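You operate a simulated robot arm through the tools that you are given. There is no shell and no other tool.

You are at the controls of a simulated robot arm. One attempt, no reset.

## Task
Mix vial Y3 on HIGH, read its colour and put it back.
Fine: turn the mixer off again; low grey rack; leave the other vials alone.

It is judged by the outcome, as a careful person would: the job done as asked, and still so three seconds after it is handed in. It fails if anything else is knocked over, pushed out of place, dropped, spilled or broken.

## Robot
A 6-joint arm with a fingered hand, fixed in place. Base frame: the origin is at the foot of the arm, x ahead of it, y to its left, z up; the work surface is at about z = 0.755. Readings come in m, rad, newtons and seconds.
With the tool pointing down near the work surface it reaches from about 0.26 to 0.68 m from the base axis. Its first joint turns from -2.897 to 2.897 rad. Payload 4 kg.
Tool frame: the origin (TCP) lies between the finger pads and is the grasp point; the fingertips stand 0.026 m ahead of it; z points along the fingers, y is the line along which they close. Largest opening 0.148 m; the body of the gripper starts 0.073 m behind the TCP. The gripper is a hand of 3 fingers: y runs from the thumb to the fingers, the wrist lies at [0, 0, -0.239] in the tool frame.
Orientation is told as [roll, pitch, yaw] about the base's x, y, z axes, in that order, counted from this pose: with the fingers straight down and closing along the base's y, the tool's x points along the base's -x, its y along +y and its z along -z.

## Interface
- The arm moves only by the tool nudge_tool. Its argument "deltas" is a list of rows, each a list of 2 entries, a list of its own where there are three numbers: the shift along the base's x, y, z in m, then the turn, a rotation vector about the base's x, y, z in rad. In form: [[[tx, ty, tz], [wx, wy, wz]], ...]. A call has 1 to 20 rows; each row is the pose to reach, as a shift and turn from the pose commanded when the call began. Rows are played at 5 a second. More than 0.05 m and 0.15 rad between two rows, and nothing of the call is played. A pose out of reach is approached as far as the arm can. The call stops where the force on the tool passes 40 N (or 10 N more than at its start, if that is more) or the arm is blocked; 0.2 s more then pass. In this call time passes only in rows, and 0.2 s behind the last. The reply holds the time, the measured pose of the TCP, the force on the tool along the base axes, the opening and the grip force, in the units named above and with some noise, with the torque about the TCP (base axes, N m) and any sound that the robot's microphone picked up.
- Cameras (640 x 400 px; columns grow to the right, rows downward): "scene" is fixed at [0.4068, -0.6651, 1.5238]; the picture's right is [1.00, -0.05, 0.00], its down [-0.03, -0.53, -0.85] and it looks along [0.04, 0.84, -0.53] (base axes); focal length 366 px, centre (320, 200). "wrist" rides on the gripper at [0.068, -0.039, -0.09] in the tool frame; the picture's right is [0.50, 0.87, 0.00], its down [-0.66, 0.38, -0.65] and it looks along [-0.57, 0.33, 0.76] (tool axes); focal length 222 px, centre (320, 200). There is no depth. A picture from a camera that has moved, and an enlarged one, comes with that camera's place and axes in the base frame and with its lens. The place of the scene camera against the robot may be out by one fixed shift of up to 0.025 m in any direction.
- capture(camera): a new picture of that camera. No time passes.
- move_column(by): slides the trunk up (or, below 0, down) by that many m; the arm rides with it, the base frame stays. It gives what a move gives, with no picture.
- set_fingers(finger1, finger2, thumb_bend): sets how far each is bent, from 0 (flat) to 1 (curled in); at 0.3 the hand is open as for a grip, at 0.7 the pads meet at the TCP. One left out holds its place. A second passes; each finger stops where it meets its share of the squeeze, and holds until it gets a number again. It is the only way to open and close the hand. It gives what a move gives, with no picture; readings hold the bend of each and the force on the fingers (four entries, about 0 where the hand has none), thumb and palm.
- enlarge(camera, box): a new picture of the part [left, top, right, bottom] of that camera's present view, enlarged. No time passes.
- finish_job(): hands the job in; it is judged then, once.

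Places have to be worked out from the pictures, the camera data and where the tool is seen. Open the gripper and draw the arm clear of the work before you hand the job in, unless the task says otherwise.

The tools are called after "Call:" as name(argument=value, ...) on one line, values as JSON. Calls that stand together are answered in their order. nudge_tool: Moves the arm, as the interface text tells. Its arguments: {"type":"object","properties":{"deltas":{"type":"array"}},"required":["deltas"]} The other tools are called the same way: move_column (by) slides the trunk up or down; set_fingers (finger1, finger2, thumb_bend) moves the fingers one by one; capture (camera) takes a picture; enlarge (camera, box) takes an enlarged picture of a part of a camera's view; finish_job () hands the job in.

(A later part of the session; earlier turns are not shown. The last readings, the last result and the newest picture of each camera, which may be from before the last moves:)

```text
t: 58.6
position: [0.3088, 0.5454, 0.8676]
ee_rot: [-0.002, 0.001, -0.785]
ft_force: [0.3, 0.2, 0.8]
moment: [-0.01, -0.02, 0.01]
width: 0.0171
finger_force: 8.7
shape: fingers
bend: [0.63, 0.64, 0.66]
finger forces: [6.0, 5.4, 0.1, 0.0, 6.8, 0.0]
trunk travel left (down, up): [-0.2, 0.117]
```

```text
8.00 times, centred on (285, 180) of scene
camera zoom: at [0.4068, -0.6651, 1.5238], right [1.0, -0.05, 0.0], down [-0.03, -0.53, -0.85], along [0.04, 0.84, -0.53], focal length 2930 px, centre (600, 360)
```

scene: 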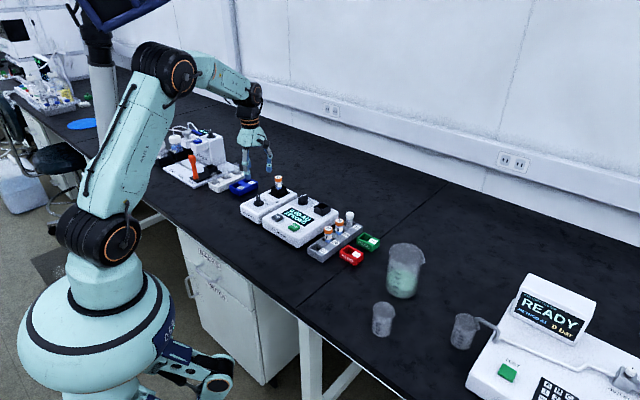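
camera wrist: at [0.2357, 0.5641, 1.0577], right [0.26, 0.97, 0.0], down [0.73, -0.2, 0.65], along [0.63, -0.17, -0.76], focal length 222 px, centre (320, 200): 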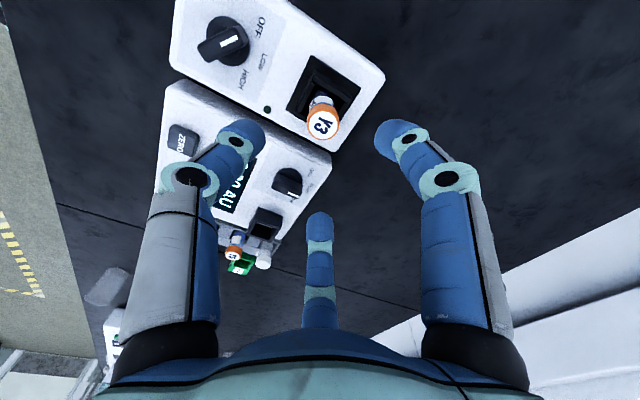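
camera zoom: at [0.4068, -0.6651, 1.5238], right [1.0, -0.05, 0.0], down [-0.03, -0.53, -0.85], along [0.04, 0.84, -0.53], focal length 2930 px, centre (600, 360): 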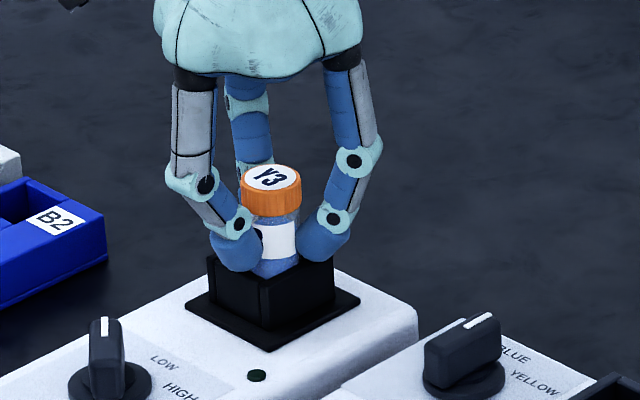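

Y3 is gripped evenly. I lift straight up out of the mixer socket to carrying height.

Call:
nudge_tool(deltas=[[[0, 0, 0.006], [0, 0, 0]], [[0, 0, 0.014], [0, 0, 0]], [[0, 0, 0.024], [0, 0, 0]], [[0, 0, 0.036], [0, 0, 0]], [[0, 0, 0.055], [0, 0, 0]], [[0, 0, 0.075], [0, 0, 0]], [[0, 0, 0.092], [0, 0, 0]], [[0, 0, 0.092], [0, 0, 0]]])

Call:
enlarge(camera="wrist", box=[250, 90, 390, 230])

Call:
enlarge(camera="scene", box=[260, 130, 320, 200])

```text
t: 60.4
position: [0.3091, 0.5443, 0.9601]
ee_rot: [-0.003, -0.001, -0.786]
ft_force: [0.1, 0.5, 0.1]
moment: [0.03, 0.02, 0.0]
width: 0.0174
finger_force: 9.1
shape: fingers
bend: [0.63, 0.64, 0.66]
finger forces: [6.0, 5.3, 0.1, 0.0, 6.7, 0.0]
trunk travel left (down, up): [-0.2, 0.117]
```

```text
2.86 times, centred on (320, 160) of wrist
camera zoom: at [0.2332, 0.5644, 1.0509], right [0.26, 0.97, 0.0], down [0.73, -0.19, 0.65], along [0.63, -0.17, -0.76], focal length 635 px, centre (320, 314)
```

zoom: 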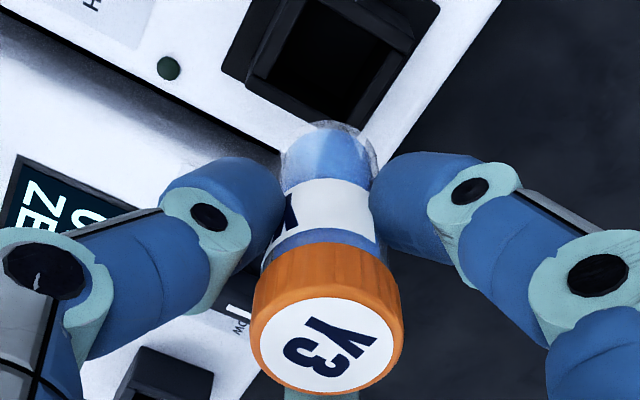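

```text
5.71 times, centred on (290, 165) of scene
camera zoom: at [0.4068, -0.6651, 1.5238], right [1.0, -0.05, 0.0], down [-0.03, -0.53, -0.85], along [0.04, 0.84, -0.53], focal length 2092 px, centre (491, 400)
```

zoom: 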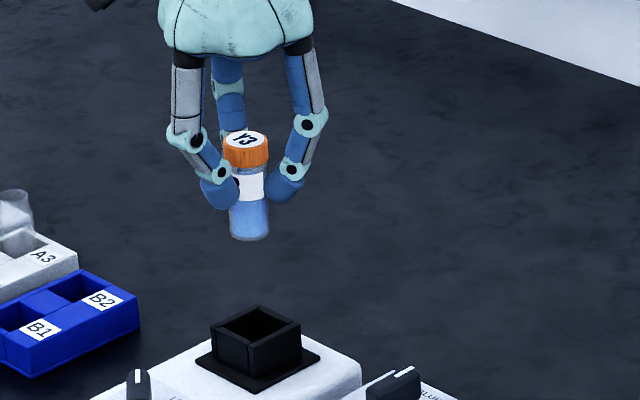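

The vial is nearly upright; its bottom sits about (+2, +1.5) mm from the TCP. I carry it level to above the reader socket, aiming the bottom at (0.4655, 0.412).

Call:
nudge_tool(deltas=[[[0.012, -0.01, 0], [0, 0, 0]], [[0.04, -0.035, 0], [0, 0, 0]], [[0.07, -0.06, 0], [0, 0, 0]], [[0.1, -0.086, 0], [0, 0, 0]], [[0.128, -0.111, 0], [0, 0, 0]], [[0.148, -0.128, 0], [0, 0, 0]], [[0.1545, -0.1335, 0], [0, 0, 0]], [[0.1545, -0.1335, 0], [0, 0, 0]]])

Call:
nudge_tool(deltas=[[[0, 0, -0.02], [0, 0, 0]], [[0, 0, -0.038], [0, 0, 0]], [[0, 0, -0.052], [0, 0, 0]], [[0, 0, -0.06], [0, 0, 0]], [[0, 0, -0.06], [0, 0, 0]]])

Call:
enlarge(camera="wrist", box=[270, 80, 370, 180])

Call:
enlarge(camera="scene", box=[295, 165, 350, 220])

```text
t: 62.2
position: [0.4635, 0.4119, 0.9585]
ee_rot: [0.0, -0.001, -0.784]
ft_force: [-0.5, -0.5, -0.1]
moment: [-0.02, -0.03, 0.02]
width: 0.0174
finger_force: 9.3
shape: fingers
bend: [0.63, 0.64, 0.66]
finger forces: [6.0, 5.4, 0.0, 0.1, 6.6, 0.1]
trunk travel left (down, up): [-0.2, 0.117]
```

```text
t: 63.4
position: [0.4641, 0.4105, 0.899]
ee_rot: [-0.003, 0.001, -0.787]
ft_force: [0.3, -0.2, 0.0]
moment: [0.01, 0.03, 0.0]
width: 0.0172
finger_force: 8.8
shape: fingers
bend: [0.63, 0.64, 0.66]
finger forces: [6.0, 5.4, 0.0, 0.0, 6.7, 0.1]
trunk travel left (down, up): [-0.2, 0.117]
```

```text
4.00 times, centred on (320, 130) of wrist
camera zoom: at [0.3884, 0.4309, 0.9902], right [0.26, 0.97, 0.0], down [0.73, -0.2, 0.65], along [0.63, -0.17, -0.76], focal length 888 px, centre (320, 480)
```

zoom: 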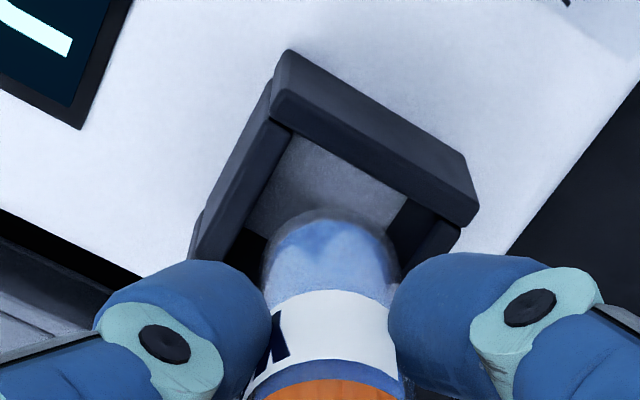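

```text
7.27 times, centred on (322, 192) of scene
camera zoom: at [0.4068, -0.6651, 1.5238], right [1.0, -0.05, 0.0], down [-0.03, -0.53, -0.85], along [0.04, 0.84, -0.53], focal length 2663 px, centre (302, 254)
```

zoom: 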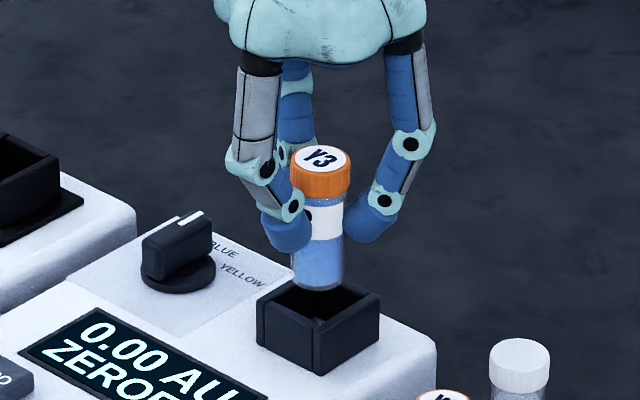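

Both views show the vial over the tube, but the fore-aft offset is ambiguous by a few millimetres. I zoom in harder before inserting.

Call:
enlarge(camera="scene", box=[308, 185, 342, 215])

Call:
enlarge(camera="wrist", box=[295, 90, 355, 150])

```text
13.33 times, centred on (325, 200) of scene
camera zoom: at [0.4068, -0.6651, 1.5238], right [1.0, -0.05, 0.0], down [-0.03, -0.53, -0.85], along [0.04, 0.84, -0.53], focal length 4882 px, centre (253, 200)
```

zoom: 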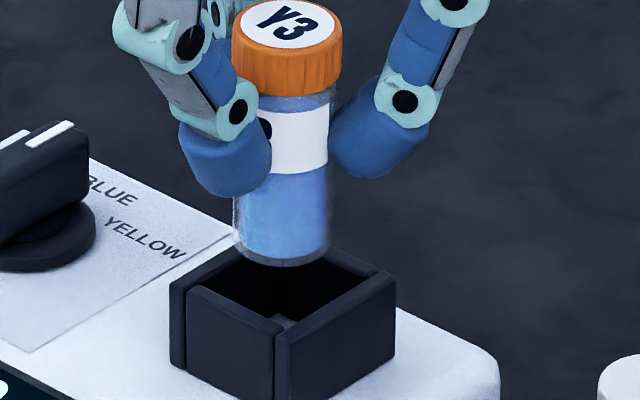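

```text
6.67 times, centred on (325, 120) of wrist
camera zoom: at [0.3884, 0.4309, 0.9902], right [0.26, 0.97, 0.0], down [0.73, -0.2, 0.65], along [0.63, -0.17, -0.76], focal length 1481 px, centre (287, 733)
```

zoom: 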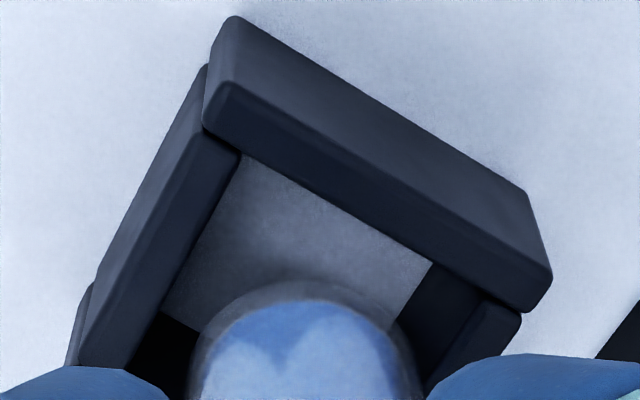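

The finer zoom puts the vial bottom ~12.5 mm above the rim and centred within ~1.5 mm. I lower it slowly into the reader tube, stopping just short of the floor.

Call:
nudge_tool(deltas=[[[0, 0, -0.004], [0, 0, 0]], [[0, 0, -0.008], [0, 0, 0]], [[0, 0, -0.012], [0, 0, 0]], [[0, 0, -0.016], [0, 0, 0]], [[0, 0, -0.02], [0, 0, 0]], [[0, 0, -0.024], [0, 0, 0]], [[0, 0, -0.028], [0, 0, 0]]])

Call:
enlarge(camera="scene", box=[300, 180, 345, 220])

Call:
enlarge(camera="wrist", box=[270, 80, 370, 180])

```text
t: 65.0
position: [0.4647, 0.4113, 0.8715]
ee_rot: [-0.001, -0.001, -0.784]
ft_force: [0.1, 0.0, -0.5]
moment: [0.0, 0.0, -0.01]
width: 0.0171
finger_force: 9.3
shape: fingers
bend: [0.63, 0.64, 0.66]
finger forces: [6.0, 5.5, 0.0, 0.0, 6.7, 0.0]
trunk travel left (down, up): [-0.2, 0.117]
```

```text
10.00 times, centred on (322, 200) of scene
camera zoom: at [0.4068, -0.6651, 1.5238], right [1.0, -0.05, 0.0], down [-0.03, -0.53, -0.85], along [0.04, 0.84, -0.53], focal length 3662 px, centre (295, 200)
```

zoom: 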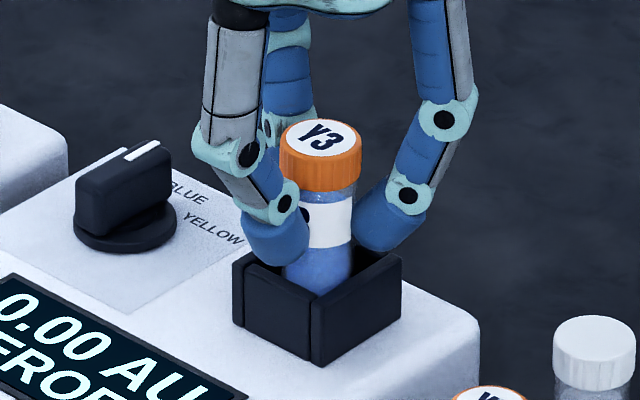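

```text
4.00 times, centred on (320, 130) of wrist
camera zoom: at [0.3886, 0.4311, 0.9625], right [0.26, 0.97, 0.0], down [0.73, -0.2, 0.65], along [0.63, -0.17, -0.76], focal length 888 px, centre (320, 480)
```

zoom: 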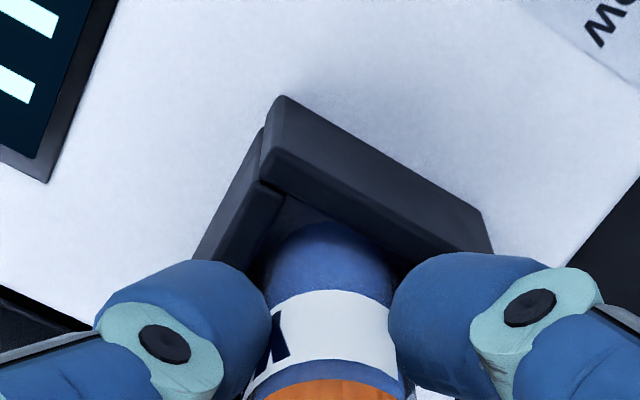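

It is entering the tube without any side force. I go down in 1.5 mm steps until the floor is felt.

Call:
nudge_tool(deltas=[[[0, 0, -0.0015], [0, 0, 0]], [[0, 0, -0.003], [0, 0, 0]], [[0, 0, -0.0045], [0, 0, 0]], [[0, 0, -0.006], [0, 0, 0]]])

```text
t: 66.0
position: [0.4638, 0.4129, 0.8659]
ee_rot: [0.001, -0.001, -0.786]
ft_force: [-0.4, 0.2, 0.3]
moment: [-0.02, 0.01, 0.01]
width: 0.0172
finger_force: 8.5
shape: fingers
bend: [0.63, 0.64, 0.66]
finger forces: [6.0, 5.4, 0.0, 0.0, 6.7, 0.0]
trunk travel left (down, up): [-0.2, 0.117]
```

No contact yet at z ≈ 0.866. I continue down in small steps.

Call:
nudge_tool(deltas=[[[0, 0, -0.001], [0, 0, 0]], [[0, 0, -0.002], [0, 0, 0]], [[0, 0, -0.003], [0, 0, 0]]])

Call:
enlarge(camera="scene", box=[300, 180, 345, 220])

```text
t: 66.8
position: [0.4645, 0.4125, 0.8634]
ee_rot: [-0.001, -0.001, -0.786]
ft_force: [-0.4, -0.6, 1.2]
moment: [-0.01, 0.05, 0.01]
width: 0.0172
finger_force: 9.1
shape: fingers
bend: [0.63, 0.64, 0.66]
finger forces: [6.3, 5.3, 0.1, 0.0, 6.9, 0.0]
trunk travel left (down, up): [-0.2, 0.117]
```

```text
10.00 times, centred on (322, 200) of scene
camera zoom: at [0.4068, -0.6651, 1.5238], right [1.0, -0.05, 0.0], down [-0.03, -0.53, -0.85], along [0.04, 0.84, -0.53], focal length 3662 px, centre (295, 200)
```

zoom: 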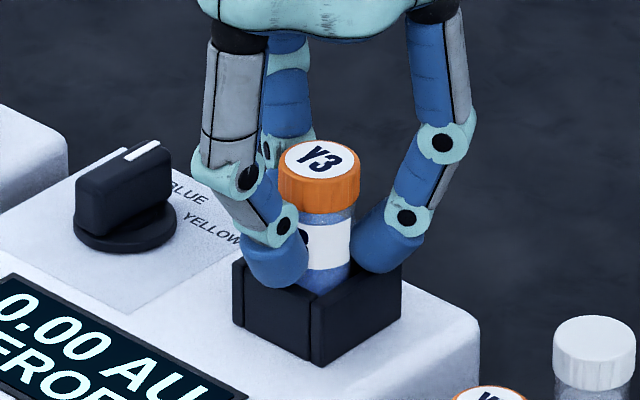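

Slight force of about 1 N now; I lower another 1.5 mm to confirm the floor.

Call:
nudge_tool(deltas=[[[0, 0, -0.0008], [0, 0, 0]], [[0, 0, -0.0016], [0, 0, 0]]])

```text
t: 67.4
position: [0.4643, 0.4119, 0.8627]
ee_rot: [0.0, 0.0, -0.785]
ft_force: [-1.5, 0.2, 9.6]
moment: [0.09, 0.05, 0.04]
width: 0.017
finger_force: 12.1
shape: fingers
bend: [0.63, 0.64, 0.66]
finger forces: [11.9, 5.7, 0.1, 0.0, 7.6, 0.0]
trunk travel left (down, up): [-0.2, 0.117]
```

9.6 N: the vial is down on the floor. I release to half-open.

Call:
set_fingers(finger1=0.5, finger2=0.5, thumb_bend=0.5)

Call:
enlarge(camera="wrist", box=[230, 70, 410, 250])

Call:
enlarge(camera="scene", box=[295, 175, 350, 220])

```text
t: 68.4
position: [0.4643, 0.4134, 0.8605]
ee_rot: [-0.001, 0.0, -0.786]
ft_force: [0.7, 0.0, 0.3]
moment: [0.02, 0.01, 0.04]
width: 0.0617
finger_force: 0.0
shape: fingers
bend: [0.5, 0.5, 0.5]
finger forces: [0.0, 0.0, 0.1, 0.0, 0.0, 0.1]
trunk travel left (down, up): [-0.2, 0.117]
```

```text
2.22 times, centred on (320, 160) of wrist
camera zoom: at [0.3884, 0.4313, 0.9518], right [0.26, 0.97, 0.0], down [0.73, -0.2, 0.65], along [0.63, -0.17, -0.76], focal length 494 px, centre (320, 289)
```

zoom: 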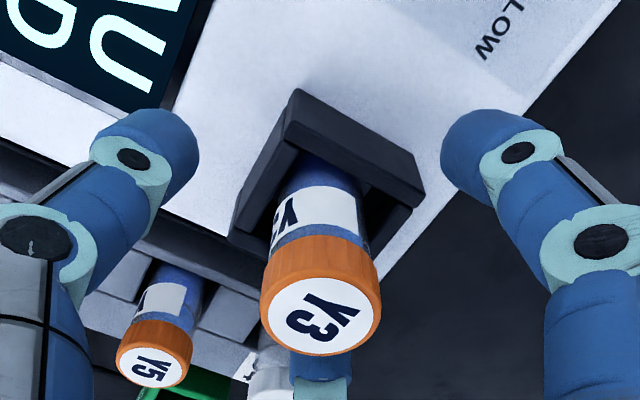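

```text
8.89 times, centred on (322, 198) of scene
camera zoom: at [0.4068, -0.6651, 1.5238], right [1.0, -0.05, 0.0], down [-0.03, -0.53, -0.85], along [0.04, 0.84, -0.53], focal length 3255 px, centre (298, 222)
```

zoom: 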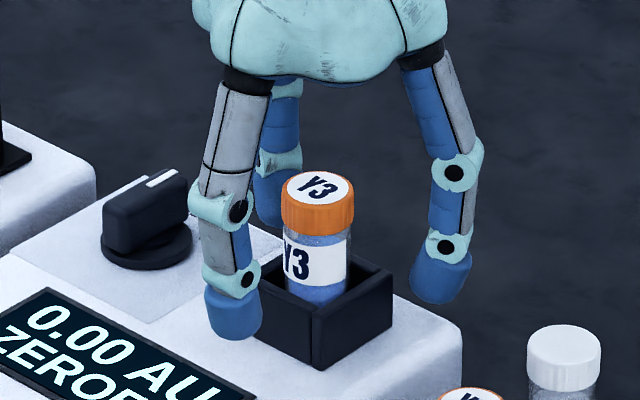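

Y3 stands upright in the reader. I rise past its cap and move level toward the READ button near (0.368, 0.321), then look.

Call:
nudge_tool(deltas=[[[0, 0, 0.03], [0, 0, 0]], [[0, 0, 0.06], [0, 0, 0]], [[0, 0, 0.098], [0, 0, 0]], [[-0.032, -0.03, 0.1], [0, 0, 0]], [[-0.064, -0.06, 0.1], [0, 0, 0]], [[-0.096, -0.09, 0.1], [0, 0, 0]], [[-0.096, -0.09, 0.1], [0, 0, 0]]])

Call:
set_fingers(finger1=0.7, finger2=0.7, thumb_bend=0.7)

Call:
capture(camera="wrist")

Call:
enlarge(camera="scene", box=[260, 145, 350, 245])

```text
t: 70.0
position: [0.3668, 0.3227, 0.9607]
ee_rot: [-0.001, 0.001, -0.786]
ft_force: [0.5, 0.2, 0.2]
moment: [0.0, -0.05, -0.04]
width: 0.0616
finger_force: 0.0
shape: fingers
bend: [0.5, 0.5, 0.5]
finger forces: [0.0, 0.1, 0.1, 0.0, 0.1, 0.0]
trunk travel left (down, up): [-0.2, 0.117]
```

```text
t: 71.0
position: [0.3666, 0.322, 0.9624]
ee_rot: [-0.001, 0.001, -0.785]
ft_force: [-0.2, 0.7, 0.8]
moment: [-0.03, 0.02, 0.0]
width: 0.0001
finger_force: 0.0
shape: fingers
bend: [0.69, 0.69, 0.7]
finger forces: [0.0, 0.0, 0.1, 0.1, 0.1, 0.1]
trunk travel left (down, up): [-0.2, 0.117]
```

```text
taken
camera wrist: at [0.2915, 0.3418, 1.0522], right [0.26, 0.97, 0.0], down [0.73, -0.2, 0.65], along [0.63, -0.17, -0.76], focal length 222 px, centre (320, 200)
```

wrist: 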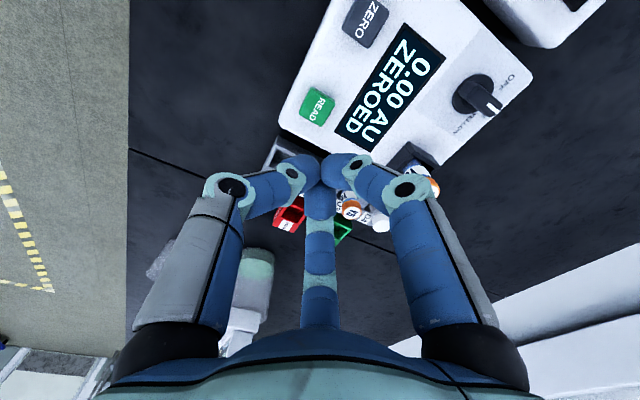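

```text
4.00 times, centred on (305, 195) of scene
camera zoom: at [0.4068, -0.6651, 1.5238], right [1.0, -0.05, 0.0], down [-0.03, -0.53, -0.85], along [0.04, 0.84, -0.53], focal length 1465 px, centre (380, 220)
```

zoom: 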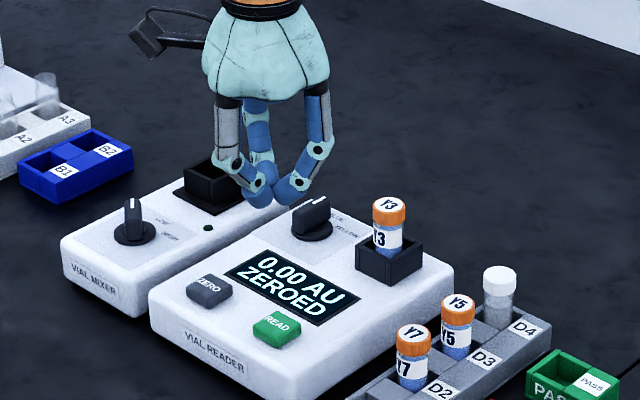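

The closed tips form a compact point above READ. I enlarge to measure the button against the tool axis.

Call:
enlarge(camera="wrist", box=[270, 70, 370, 170])

Call:
enlarge(camera="scene", box=[265, 175, 320, 235])

```text
4.00 times, centred on (320, 120) of wrist
camera zoom: at [0.2915, 0.3418, 1.0522], right [0.26, 0.97, 0.0], down [0.73, -0.2, 0.65], along [0.63, -0.17, -0.76], focal length 888 px, centre (320, 520)
```

zoom: 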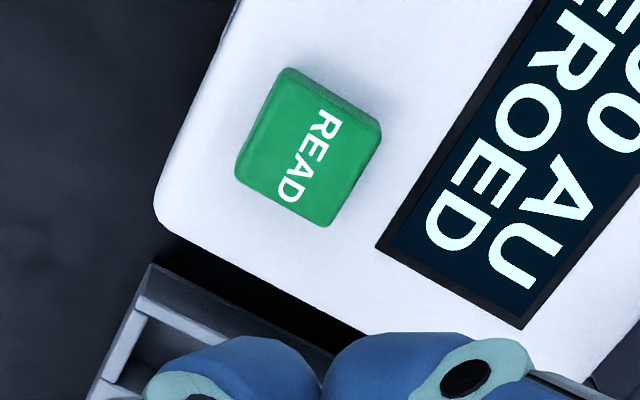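

```text
6.67 times, centred on (292, 205) of scene
camera zoom: at [0.4068, -0.6651, 1.5238], right [1.0, -0.05, 0.0], down [-0.03, -0.53, -0.85], along [0.04, 0.84, -0.53], focal length 2441 px, centre (503, 167)
```

zoom: 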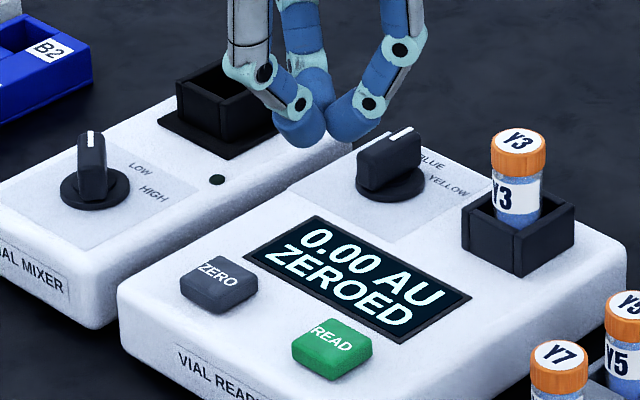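

READ's centre is 2 mm from the tool axis. I shift onto it and descend to just above the button (TCP z ≈ 0.848).

Call:
nudge_tool(deltas=[[[0.0005, -0.0023, -0.03], [0, 0, 0]], [[0.0005, -0.0023, -0.06], [0, 0, 0]], [[0.0005, -0.0023, -0.085], [0, 0, 0]], [[0.0005, -0.0023, -0.1], [0, 0, 0]], [[0.0005, -0.0023, -0.109], [0, 0, 0]], [[0.0005, -0.0023, -0.114], [0, 0, 0]], [[0.0005, -0.0023, -0.114], [0, 0, 0]]])

Call:
enlarge(camera="wrist", box=[260, 90, 380, 210])

Call:
enlarge(camera="scene", box=[265, 185, 325, 240])

```text
t: 72.6
position: [0.3678, 0.3193, 0.8466]
ee_rot: [-0.002, 0.002, -0.785]
ft_force: [-0.2, 0.0, -0.4]
moment: [0.02, 0.0, -0.01]
width: 0.0
finger_force: 0.0
shape: fingers
bend: [0.69, 0.69, 0.7]
finger forces: [0.0, 0.0, 0.1, 0.1, 0.0, 0.0]
trunk travel left (down, up): [-0.2, 0.117]
```

```text
3.33 times, centred on (320, 150) of wrist
camera zoom: at [0.2927, 0.3391, 0.9379], right [0.26, 0.97, 0.0], down [0.73, -0.2, 0.65], along [0.63, -0.17, -0.76], focal length 740 px, centre (320, 367)
```

zoom: 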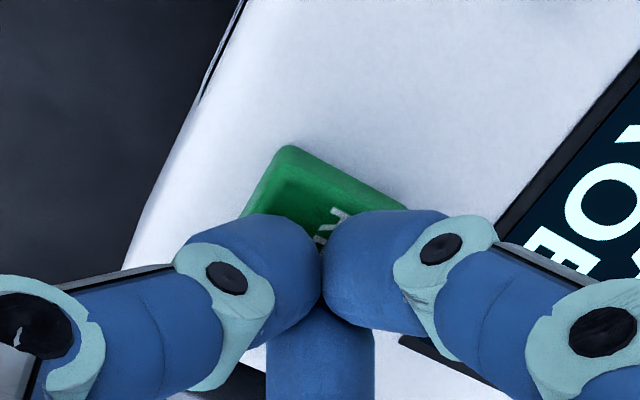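

```text
7.27 times, centred on (295, 212) of scene
camera zoom: at [0.4068, -0.6651, 1.5238], right [1.0, -0.05, 0.0], down [-0.03, -0.53, -0.85], along [0.04, 0.84, -0.53], focal length 2663 px, centre (502, 109)
```

zoom: 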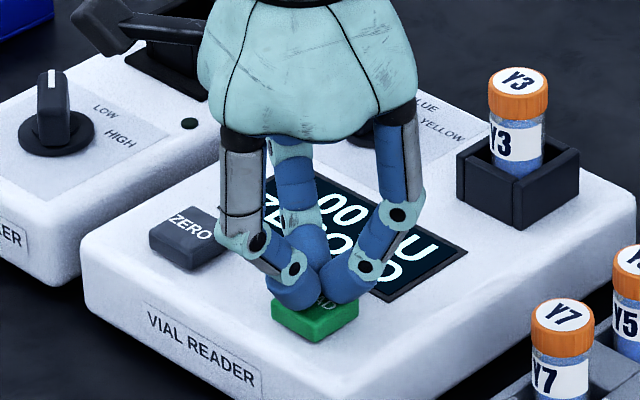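

The tips hover just over READ. I press down in 2 mm steps, watching force and display.

Call:
nudge_tool(deltas=[[[0, 0, -0.002], [0, 0, 0]], [[0, 0, -0.004], [0, 0, 0]], [[0, 0, -0.006], [0, 0, 0]]])

Call:
enlarge(camera="scene", box=[265, 185, 325, 240])

```text
t: 73.4
position: [0.3684, 0.3203, 0.8414]
ee_rot: [-0.002, 0.001, -0.784]
ft_force: [-0.6, 1.1, 2.6]
moment: [0.03, 0.01, -0.01]
width: 0.0
finger_force: 1.3
shape: fingers
bend: [0.7, 0.7, 0.7]
finger forces: [1.7, 0.0, 0.0, 0.0, 0.0, 0.0]
trunk travel left (down, up): [-0.2, 0.117]
heard: click
```

```text
7.27 times, centred on (295, 212) of scene
camera zoom: at [0.4068, -0.6651, 1.5238], right [1.0, -0.05, 0.0], down [-0.03, -0.53, -0.85], along [0.04, 0.84, -0.53], focal length 2663 px, centre (502, 109)
```

zoom: 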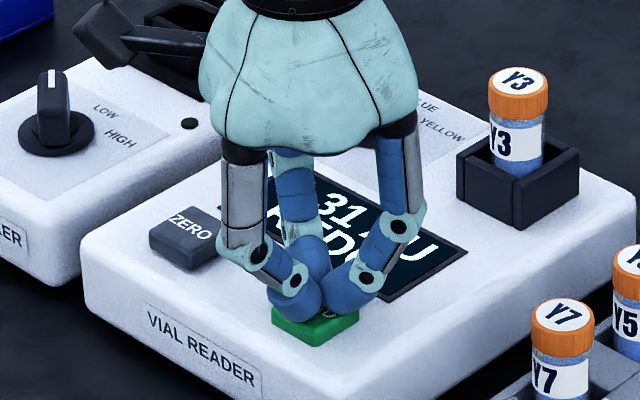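

A click was heard and the display changed (something like "…31 AU"). I lift off the button and read the screen.

Call:
nudge_tool(deltas=[[[0, 0, 0.02], [0, 0, 0]], [[0, 0, 0.05], [0, 0, 0]], [[0, 0, 0.085], [0, 0, 0]], [[0, 0, 0.12], [0, 0, 0]], [[0, 0, 0.12], [0, 0, 0]]])

Call:
enlarge(camera="scene", box=[265, 185, 345, 240])

Call:
enlarge(camera="wrist", box=[280, 0, 480, 170])

```text
t: 74.6
position: [0.3674, 0.3215, 0.9604]
ee_rot: [-0.002, 0.001, -0.785]
ft_force: [0.0, 0.8, -0.4]
moment: [0.0, 0.0, -0.01]
width: 0.0003
finger_force: 0.0
shape: fingers
bend: [0.7, 0.7, 0.7]
finger forces: [0.0, 0.0, 0.0, 0.0, 0.0, 0.0]
trunk travel left (down, up): [-0.2, 0.117]
```

```text
7.27 times, centred on (305, 212) of scene
camera zoom: at [0.4068, -0.6651, 1.5238], right [1.0, -0.05, 0.0], down [-0.03, -0.53, -0.85], along [0.04, 0.84, -0.53], focal length 2663 px, centre (429, 109)
```

zoom: 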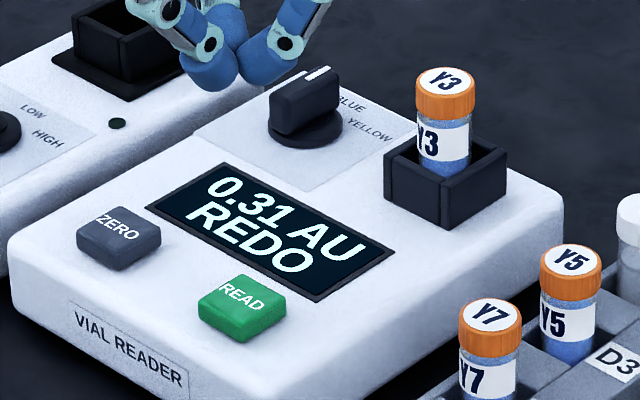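

```text
2.35 times, centred on (380, 85) of wrist
camera zoom: at [0.2927, 0.3397, 1.0519], right [0.26, 0.97, 0.0], down [0.73, -0.2, 0.65], along [0.63, -0.17, -0.76], focal length 523 px, centre (179, 471)
```

zoom: 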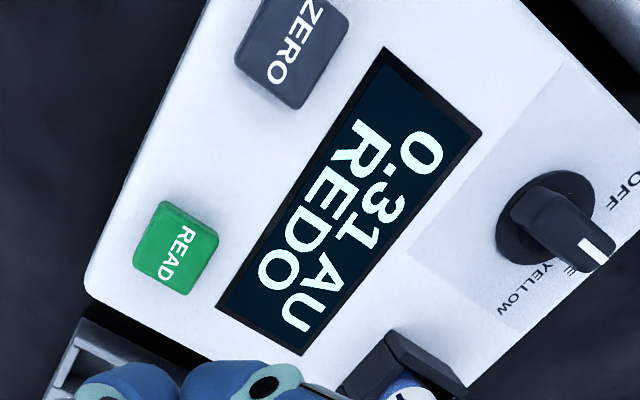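

The reader shows 0.31 AU, "REDO"; that is the reading on the BLUE setting. The task is to put the vial back in its rack, so I open the fingers and move above Y3 in the reader to retrieve it.

Call:
set_fingers(finger1=0.5, finger2=0.5, thumb_bend=0.5)

Call:
nudge_tool(deltas=[[[0.025, 0.023, 0.004], [0, 0, 0]], [[0.05, 0.045, 0.004], [0, 0, 0]], [[0.075, 0.068, 0.004], [0, 0, 0]], [[0.098, 0.089, 0.004], [0, 0, 0]], [[0.098, 0.089, 0.004], [0, 0, 0]]])

Call:
enlarge(camera="wrist", box=[260, 60, 380, 180])

Call:
enlarge(camera="scene", box=[280, 140, 360, 230])

```text
t: 75.6
position: [0.3673, 0.3211, 0.9624]
ee_rot: [-0.001, 0.0, -0.785]
ft_force: [-0.4, -0.4, 0.4]
moment: [0.04, -0.01, -0.03]
width: 0.0618
finger_force: 0.0
shape: fingers
bend: [0.5, 0.5, 0.5]
finger forces: [0.1, 0.0, 0.1, 0.0, 0.0, 0.0]
trunk travel left (down, up): [-0.2, 0.117]
```

```text
t: 76.8
position: [0.4661, 0.4079, 0.965]
ee_rot: [-0.001, 0.0, -0.787]
ft_force: [-0.5, -0.6, 0.8]
moment: [-0.01, 0.0, -0.01]
width: 0.0616
finger_force: 0.0
shape: fingers
bend: [0.5, 0.5, 0.5]
finger forces: [0.1, 0.1, 0.0, 0.0, 0.1, 0.0]
trunk travel left (down, up): [-0.2, 0.117]
```

```text
3.33 times, centred on (320, 120) of wrist
camera zoom: at [0.3908, 0.4274, 1.0563], right [0.26, 0.97, 0.0], down [0.73, -0.2, 0.65], along [0.63, -0.17, -0.76], focal length 740 px, centre (320, 467)
```

zoom: 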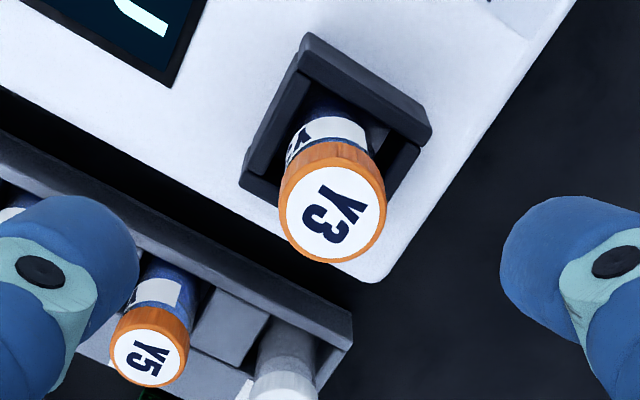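

```text
4.44 times, centred on (320, 185) of scene
camera zoom: at [0.4068, -0.6651, 1.5238], right [1.0, -0.05, 0.0], down [-0.03, -0.53, -0.85], along [0.04, 0.84, -0.53], focal length 1628 px, centre (320, 267)
```

zoom: 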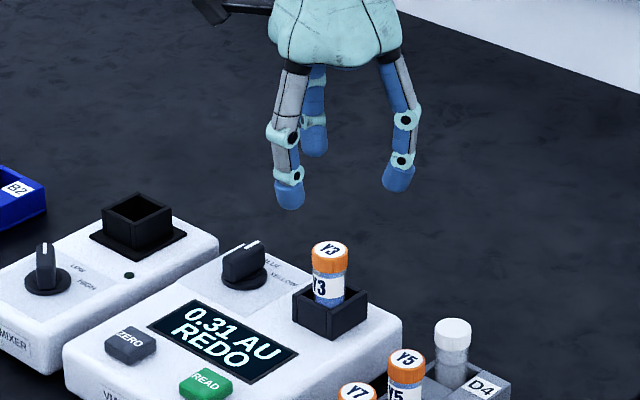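

Y3's cap is about 3–4 mm from the axis; I shift slightly and descend around it to TCP z ≈ 0.864.

Call:
nudge_tool(deltas=[[[-0.0015, 0.0015, -0.025], [0, 0, 0]], [[-0.0015, 0.0015, -0.05], [0, 0, 0]], [[-0.0015, 0.0015, -0.07], [0, 0, 0]], [[-0.0015, 0.0015, -0.086], [0, 0, 0]], [[-0.0015, 0.0015, -0.097], [0, 0, 0]], [[-0.0015, 0.0015, -0.102], [0, 0, 0]], [[-0.0015, 0.0015, -0.102], [0, 0, 0]]])

Call:
enlarge(camera="wrist", box=[230, 90, 410, 270])

Call:
enlarge(camera="scene", box=[290, 170, 355, 225])

```text
t: 78.4
position: [0.465, 0.4099, 0.8631]
ee_rot: [-0.001, 0.0, -0.786]
ft_force: [0.8, -0.1, -0.8]
moment: [0.02, 0.01, -0.02]
width: 0.0618
finger_force: 0.1
shape: fingers
bend: [0.5, 0.5, 0.5]
finger forces: [0.0, 0.0, 0.0, 0.0, 0.1, 0.1]
trunk travel left (down, up): [-0.2, 0.117]
```

```text
2.22 times, centred on (320, 180) of wrist
camera zoom: at [0.3894, 0.4296, 0.9539], right [0.26, 0.97, 0.0], down [0.73, -0.2, 0.65], along [0.63, -0.17, -0.76], focal length 494 px, centre (320, 244)
```

zoom: 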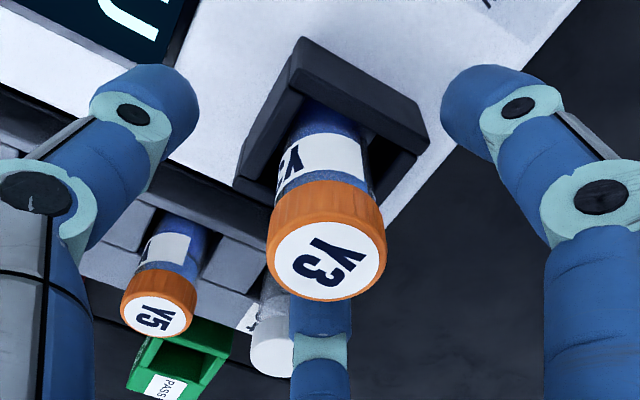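

```text
7.27 times, centred on (322, 198) of scene
camera zoom: at [0.4068, -0.6651, 1.5238], right [1.0, -0.05, 0.0], down [-0.03, -0.53, -0.85], along [0.04, 0.84, -0.53], focal length 2663 px, centre (302, 218)
```

zoom: 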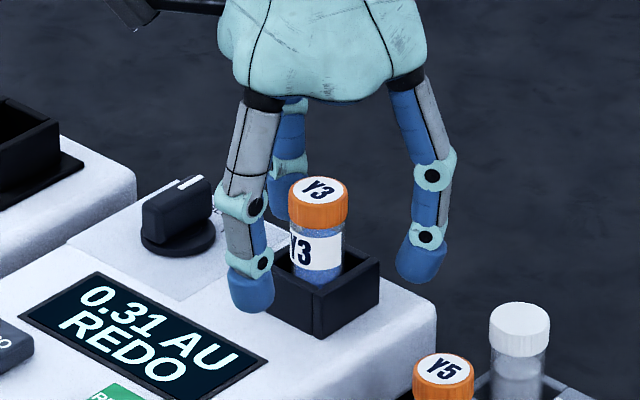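

The fingers straddle the vial cleanly. I close and grip it.

Call:
set_fingers(finger1=0.7, finger2=0.7, thumb_bend=0.7)

Call:
enlarge(camera="wrist", box=[250, 90, 390, 230])

```text
t: 79.4
position: [0.4651, 0.4103, 0.8638]
ee_rot: [-0.002, 0.0, -0.786]
ft_force: [-4.0, 6.3, 1.7]
moment: [0.21, 0.09, 0.04]
width: 0.0207
finger_force: 7.8
shape: fingers
bend: [0.6, 0.66, 0.67]
finger forces: [8.3, 3.8, 0.0, 0.0, 3.6, 0.0]
trunk travel left (down, up): [-0.2, 0.117]
```

```text
2.86 times, centred on (320, 160) of wrist
camera zoom: at [0.389, 0.4302, 0.9543], right [0.26, 0.97, 0.0], down [0.73, -0.2, 0.65], along [0.63, -0.17, -0.76], focal length 635 px, centre (320, 314)
```

zoom: 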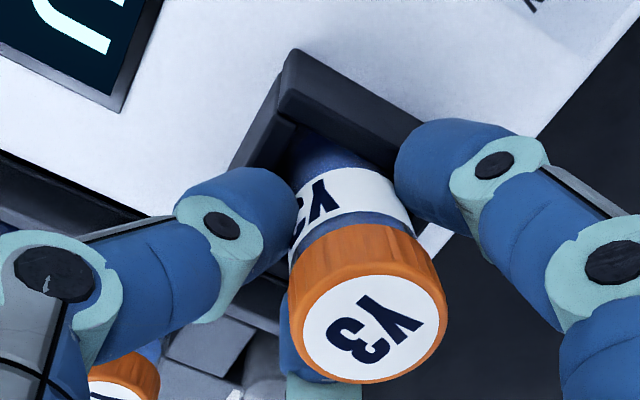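

Finger 1 stopped early (0.60, 8 N) and the vial was pushed askew, probably because that finger caught the tube rim. I reopen, and will regrip a few millimetres higher.

Call:
set_fingers(finger1=0.5, finger2=0.5, thumb_bend=0.5)

Call:
enlarge(camera="wrist", box=[250, 90, 390, 230])

Call:
enlarge(camera="scene", box=[300, 175, 350, 220])

```text
t: 80.4
position: [0.4653, 0.4094, 0.8635]
ee_rot: [-0.002, 0.0, -0.784]
ft_force: [0.5, 0.5, 0.3]
moment: [0.02, -0.03, 0.0]
width: 0.0617
finger_force: 0.1
shape: fingers
bend: [0.5, 0.5, 0.5]
finger forces: [0.0, 0.1, 0.0, 0.1, 0.0, 0.0]
trunk travel left (down, up): [-0.2, 0.117]
```

```text
2.86 times, centred on (320, 160) of wrist
camera zoom: at [0.3895, 0.4296, 0.9542], right [0.26, 0.97, 0.0], down [0.73, -0.2, 0.65], along [0.63, -0.17, -0.76], focal length 635 px, centre (320, 314)
```

zoom: 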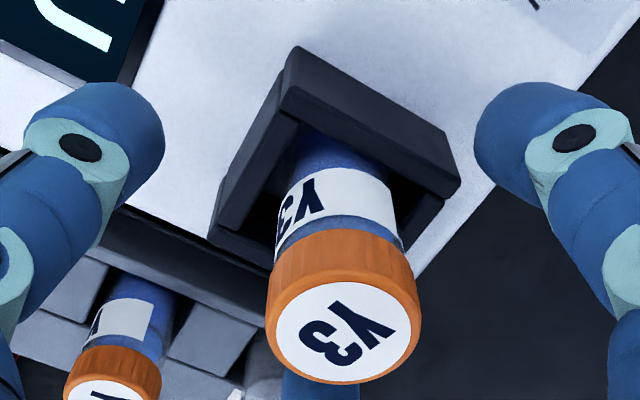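

```text
8.89 times, centred on (325, 198) of scene
camera zoom: at [0.4068, -0.6651, 1.5238], right [1.0, -0.05, 0.0], down [-0.03, -0.53, -0.85], along [0.04, 0.84, -0.53], focal length 3255 px, centre (276, 222)
```

zoom: 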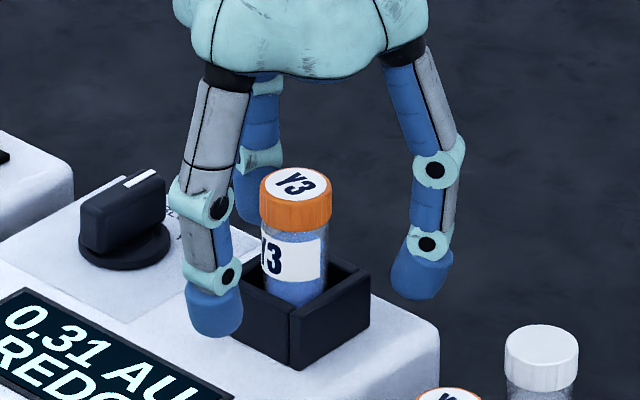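

The vial stands upright again, now ~(+3, +4) mm from the axis. I raise 6 mm and recentre by (+1, +2.5) mm before regripping.

Call:
nudge_tool(deltas=[[[0, 0, 0.003], [0, 0, 0]], [[0.0005, 0.001, 0.006], [0, 0, 0]], [[0.001, 0.0025, 0.006], [0, 0, 0]], [[0.001, 0.0025, 0.006], [0, 0, 0]]])

Call:
set_fingers(finger1=0.7, finger2=0.7, thumb_bend=0.7)

Call:
enlarge(camera="wrist", box=[250, 90, 390, 230])

Call:
enlarge(camera="scene", box=[300, 175, 350, 220])

```text
t: 81.4
position: [0.4664, 0.4117, 0.8701]
ee_rot: [-0.001, 0.0, -0.785]
ft_force: [-0.4, -0.6, -0.1]
moment: [-0.02, -0.01, 0.0]
width: 0.0614
finger_force: 0.0
shape: fingers
bend: [0.5, 0.5, 0.5]
finger forces: [0.0, 0.0, 0.1, 0.0, 0.0, 0.1]
trunk travel left (down, up): [-0.2, 0.117]
```

```text
t: 82.4
position: [0.4652, 0.413, 0.8692]
ee_rot: [-0.002, 0.0, -0.786]
ft_force: [0.2, 0.0, 0.6]
moment: [0.02, 0.01, 0.0]
width: 0.0175
finger_force: 8.8
shape: fingers
bend: [0.63, 0.64, 0.66]
finger forces: [5.8, 5.3, 0.0, 0.1, 6.8, 0.0]
trunk travel left (down, up): [-0.2, 0.117]
```

```text
2.86 times, centred on (320, 160) of wrist
camera zoom: at [0.3905, 0.4322, 0.9599], right [0.26, 0.97, 0.0], down [0.73, -0.2, 0.65], along [0.63, -0.17, -0.76], focal length 635 px, centre (320, 314)
```

zoom: 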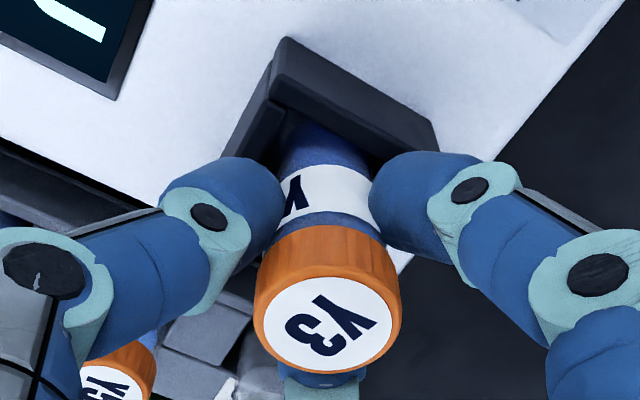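

```text
8.89 times, centred on (325, 198) of scene
camera zoom: at [0.4068, -0.6651, 1.5238], right [1.0, -0.05, 0.0], down [-0.03, -0.53, -0.85], along [0.04, 0.84, -0.53], focal length 3255 px, centre (276, 222)
```

zoom: 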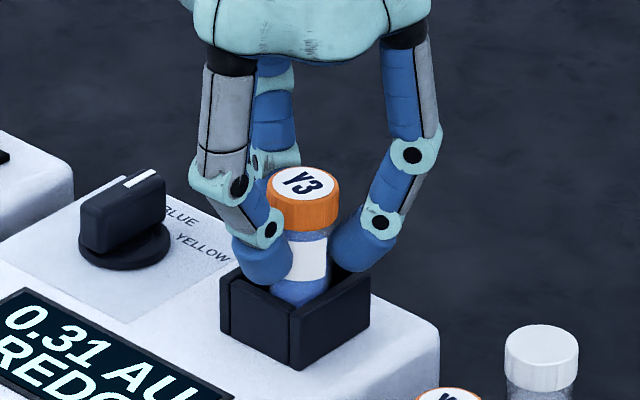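

A good, even grip like before. I lift straight out of the reader to carrying height.

Call:
nudge_tool(deltas=[[[0, 0, 0.006], [0, 0, 0]], [[0, 0, 0.014], [0, 0, 0]], [[0, 0, 0.024], [0, 0, 0]], [[0, 0, 0.036], [0, 0, 0]], [[0, 0, 0.055], [0, 0, 0]], [[0, 0, 0.075], [0, 0, 0]], [[0, 0, 0.09], [0, 0, 0]], [[0, 0, 0.09], [0, 0, 0]]])

Call:
enlarge(camera="wrist", box=[250, 90, 390, 230])

Call:
enlarge(camera="scene", box=[295, 145, 355, 215])

```text
t: 84.2
position: [0.4652, 0.4121, 0.959]
ee_rot: [-0.001, 0.001, -0.785]
ft_force: [-0.1, 0.0, -0.4]
moment: [0.01, 0.02, -0.01]
width: 0.0174
finger_force: 8.6
shape: fingers
bend: [0.63, 0.64, 0.66]
finger forces: [5.9, 5.4, 0.0, 0.0, 6.6, 0.0]
trunk travel left (down, up): [-0.2, 0.117]
```

```text
2.86 times, centred on (320, 160) of wrist
camera zoom: at [0.3898, 0.4321, 1.0497], right [0.26, 0.97, 0.0], down [0.73, -0.2, 0.65], along [0.63, -0.17, -0.76], focal length 635 px, centre (320, 314)
```

zoom: 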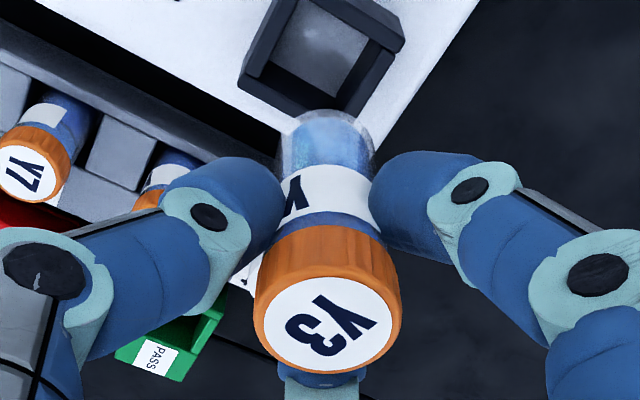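

```text
5.71 times, centred on (325, 180) of scene
camera zoom: at [0.4068, -0.6651, 1.5238], right [1.0, -0.05, 0.0], down [-0.03, -0.53, -0.85], along [0.04, 0.84, -0.53], focal length 2092 px, centre (291, 314)
```

zoom: 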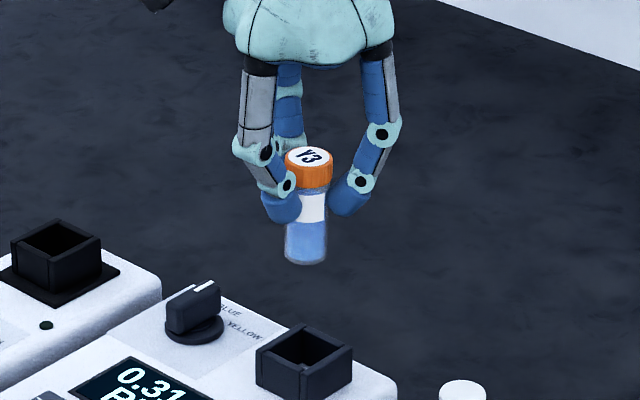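

Y3 hangs nearly vertical, bottom about (+1, +1) mm from the TCP. I carry it level to above pocket D1 near (0.440, 0.250).

Call:
nudge_tool(deltas=[[[-0.002, -0.012, 0], [0, 0, 0]], [[-0.008, -0.046, 0], [0, 0, 0]], [[-0.014, -0.084, 0], [0, 0, 0]], [[-0.02, -0.122, 0], [0, 0, 0]], [[-0.025, -0.152, 0], [0, 0, 0]], [[-0.0265, -0.163, 0], [0, 0, 0]], [[-0.0265, -0.163, 0], [0, 0, 0]]])

Call:
capture(camera="wrist")

Call:
enlarge(camera="wrist", box=[270, 60, 390, 180])

Call:
enlarge(camera="scene", box=[290, 170, 370, 270])

```text
t: 85.8
position: [0.441, 0.249, 0.9594]
ee_rot: [-0.001, -0.001, -0.786]
ft_force: [0.8, 0.7, -0.7]
moment: [-0.04, 0.01, 0.02]
width: 0.0173
finger_force: 9.3
shape: fingers
bend: [0.63, 0.64, 0.66]
finger forces: [5.8, 5.4, 0.1, 0.1, 6.6, 0.1]
trunk travel left (down, up): [-0.2, 0.117]
```

```text
taken
camera wrist: at [0.3641, 0.2689, 1.0504], right [0.26, 0.97, 0.0], down [0.73, -0.2, 0.65], along [0.63, -0.17, -0.76], focal length 222 px, centre (320, 200)
```

wrist: 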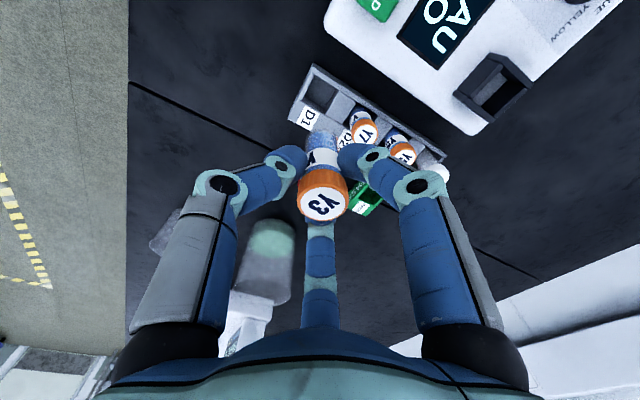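

```text
3.33 times, centred on (330, 120) of wrist
camera zoom: at [0.3641, 0.2689, 1.0504], right [0.26, 0.97, 0.0], down [0.73, -0.2, 0.65], along [0.63, -0.17, -0.76], focal length 740 px, centre (287, 467)
```

zoom: 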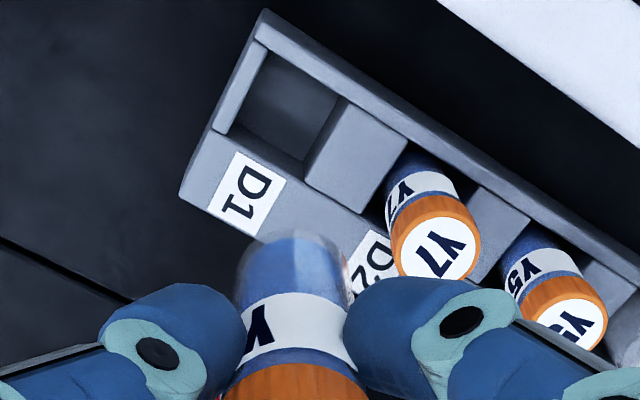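

```text
4.00 times, centred on (330, 220) of scene
camera zoom: at [0.4068, -0.6651, 1.5238], right [1.0, -0.05, 0.0], down [-0.03, -0.53, -0.85], along [0.04, 0.84, -0.53], focal length 1465 px, centre (280, 120)
```

zoom: 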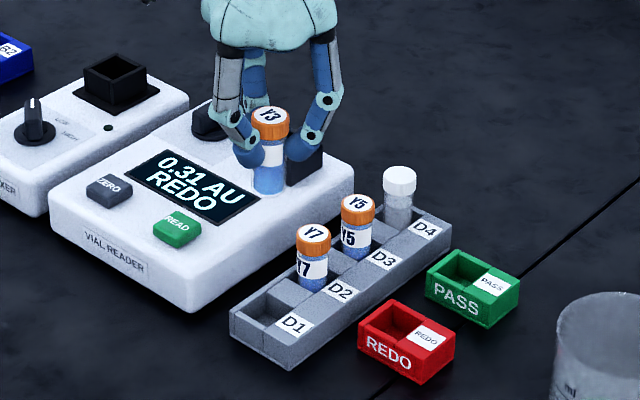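

Pocket D1 is empty and in view. I lower until the vial's bottom is about 1.5 cm above the rack top, then compare again in both views.

Call:
nudge_tool(deltas=[[[0, 0, -0.03], [0, 0, 0]], [[0, 0, -0.06], [0, 0, 0]], [[0, 0, -0.085], [0, 0, 0]], [[0, 0, -0.1], [0, 0, 0]], [[0, 0, -0.1], [0, 0, 0]]])

Call:
enlarge(camera="wrist", box=[270, 80, 370, 180])

Call:
enlarge(camera="scene", box=[300, 205, 345, 255])

```text
t: 87.0
position: [0.4381, 0.2503, 0.8596]
ee_rot: [-0.002, -0.001, -0.785]
ft_force: [-0.4, -0.4, -0.8]
moment: [-0.02, -0.01, 0.0]
width: 0.0174
finger_force: 9.0
shape: fingers
bend: [0.63, 0.64, 0.66]
finger forces: [5.9, 5.4, 0.0, 0.0, 6.7, 0.0]
trunk travel left (down, up): [-0.2, 0.117]
```

```text
4.00 times, centred on (320, 130) of wrist
camera zoom: at [0.3637, 0.2695, 0.9498], right [0.26, 0.97, 0.0], down [0.73, -0.2, 0.65], along [0.63, -0.17, -0.76], focal length 888 px, centre (320, 480)
```

zoom: 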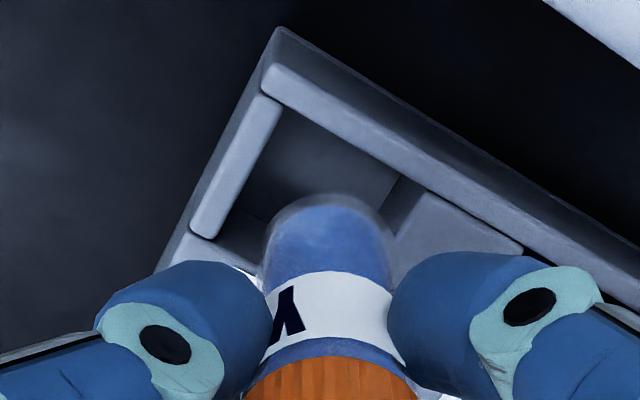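

```text
8.00 times, centred on (322, 230) of scene
camera zoom: at [0.4068, -0.6651, 1.5238], right [1.0, -0.05, 0.0], down [-0.03, -0.53, -0.85], along [0.04, 0.84, -0.53], focal length 2930 px, centre (300, -40)
```

zoom: 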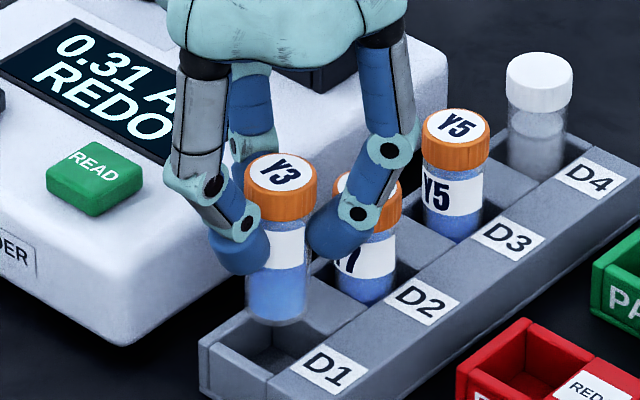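

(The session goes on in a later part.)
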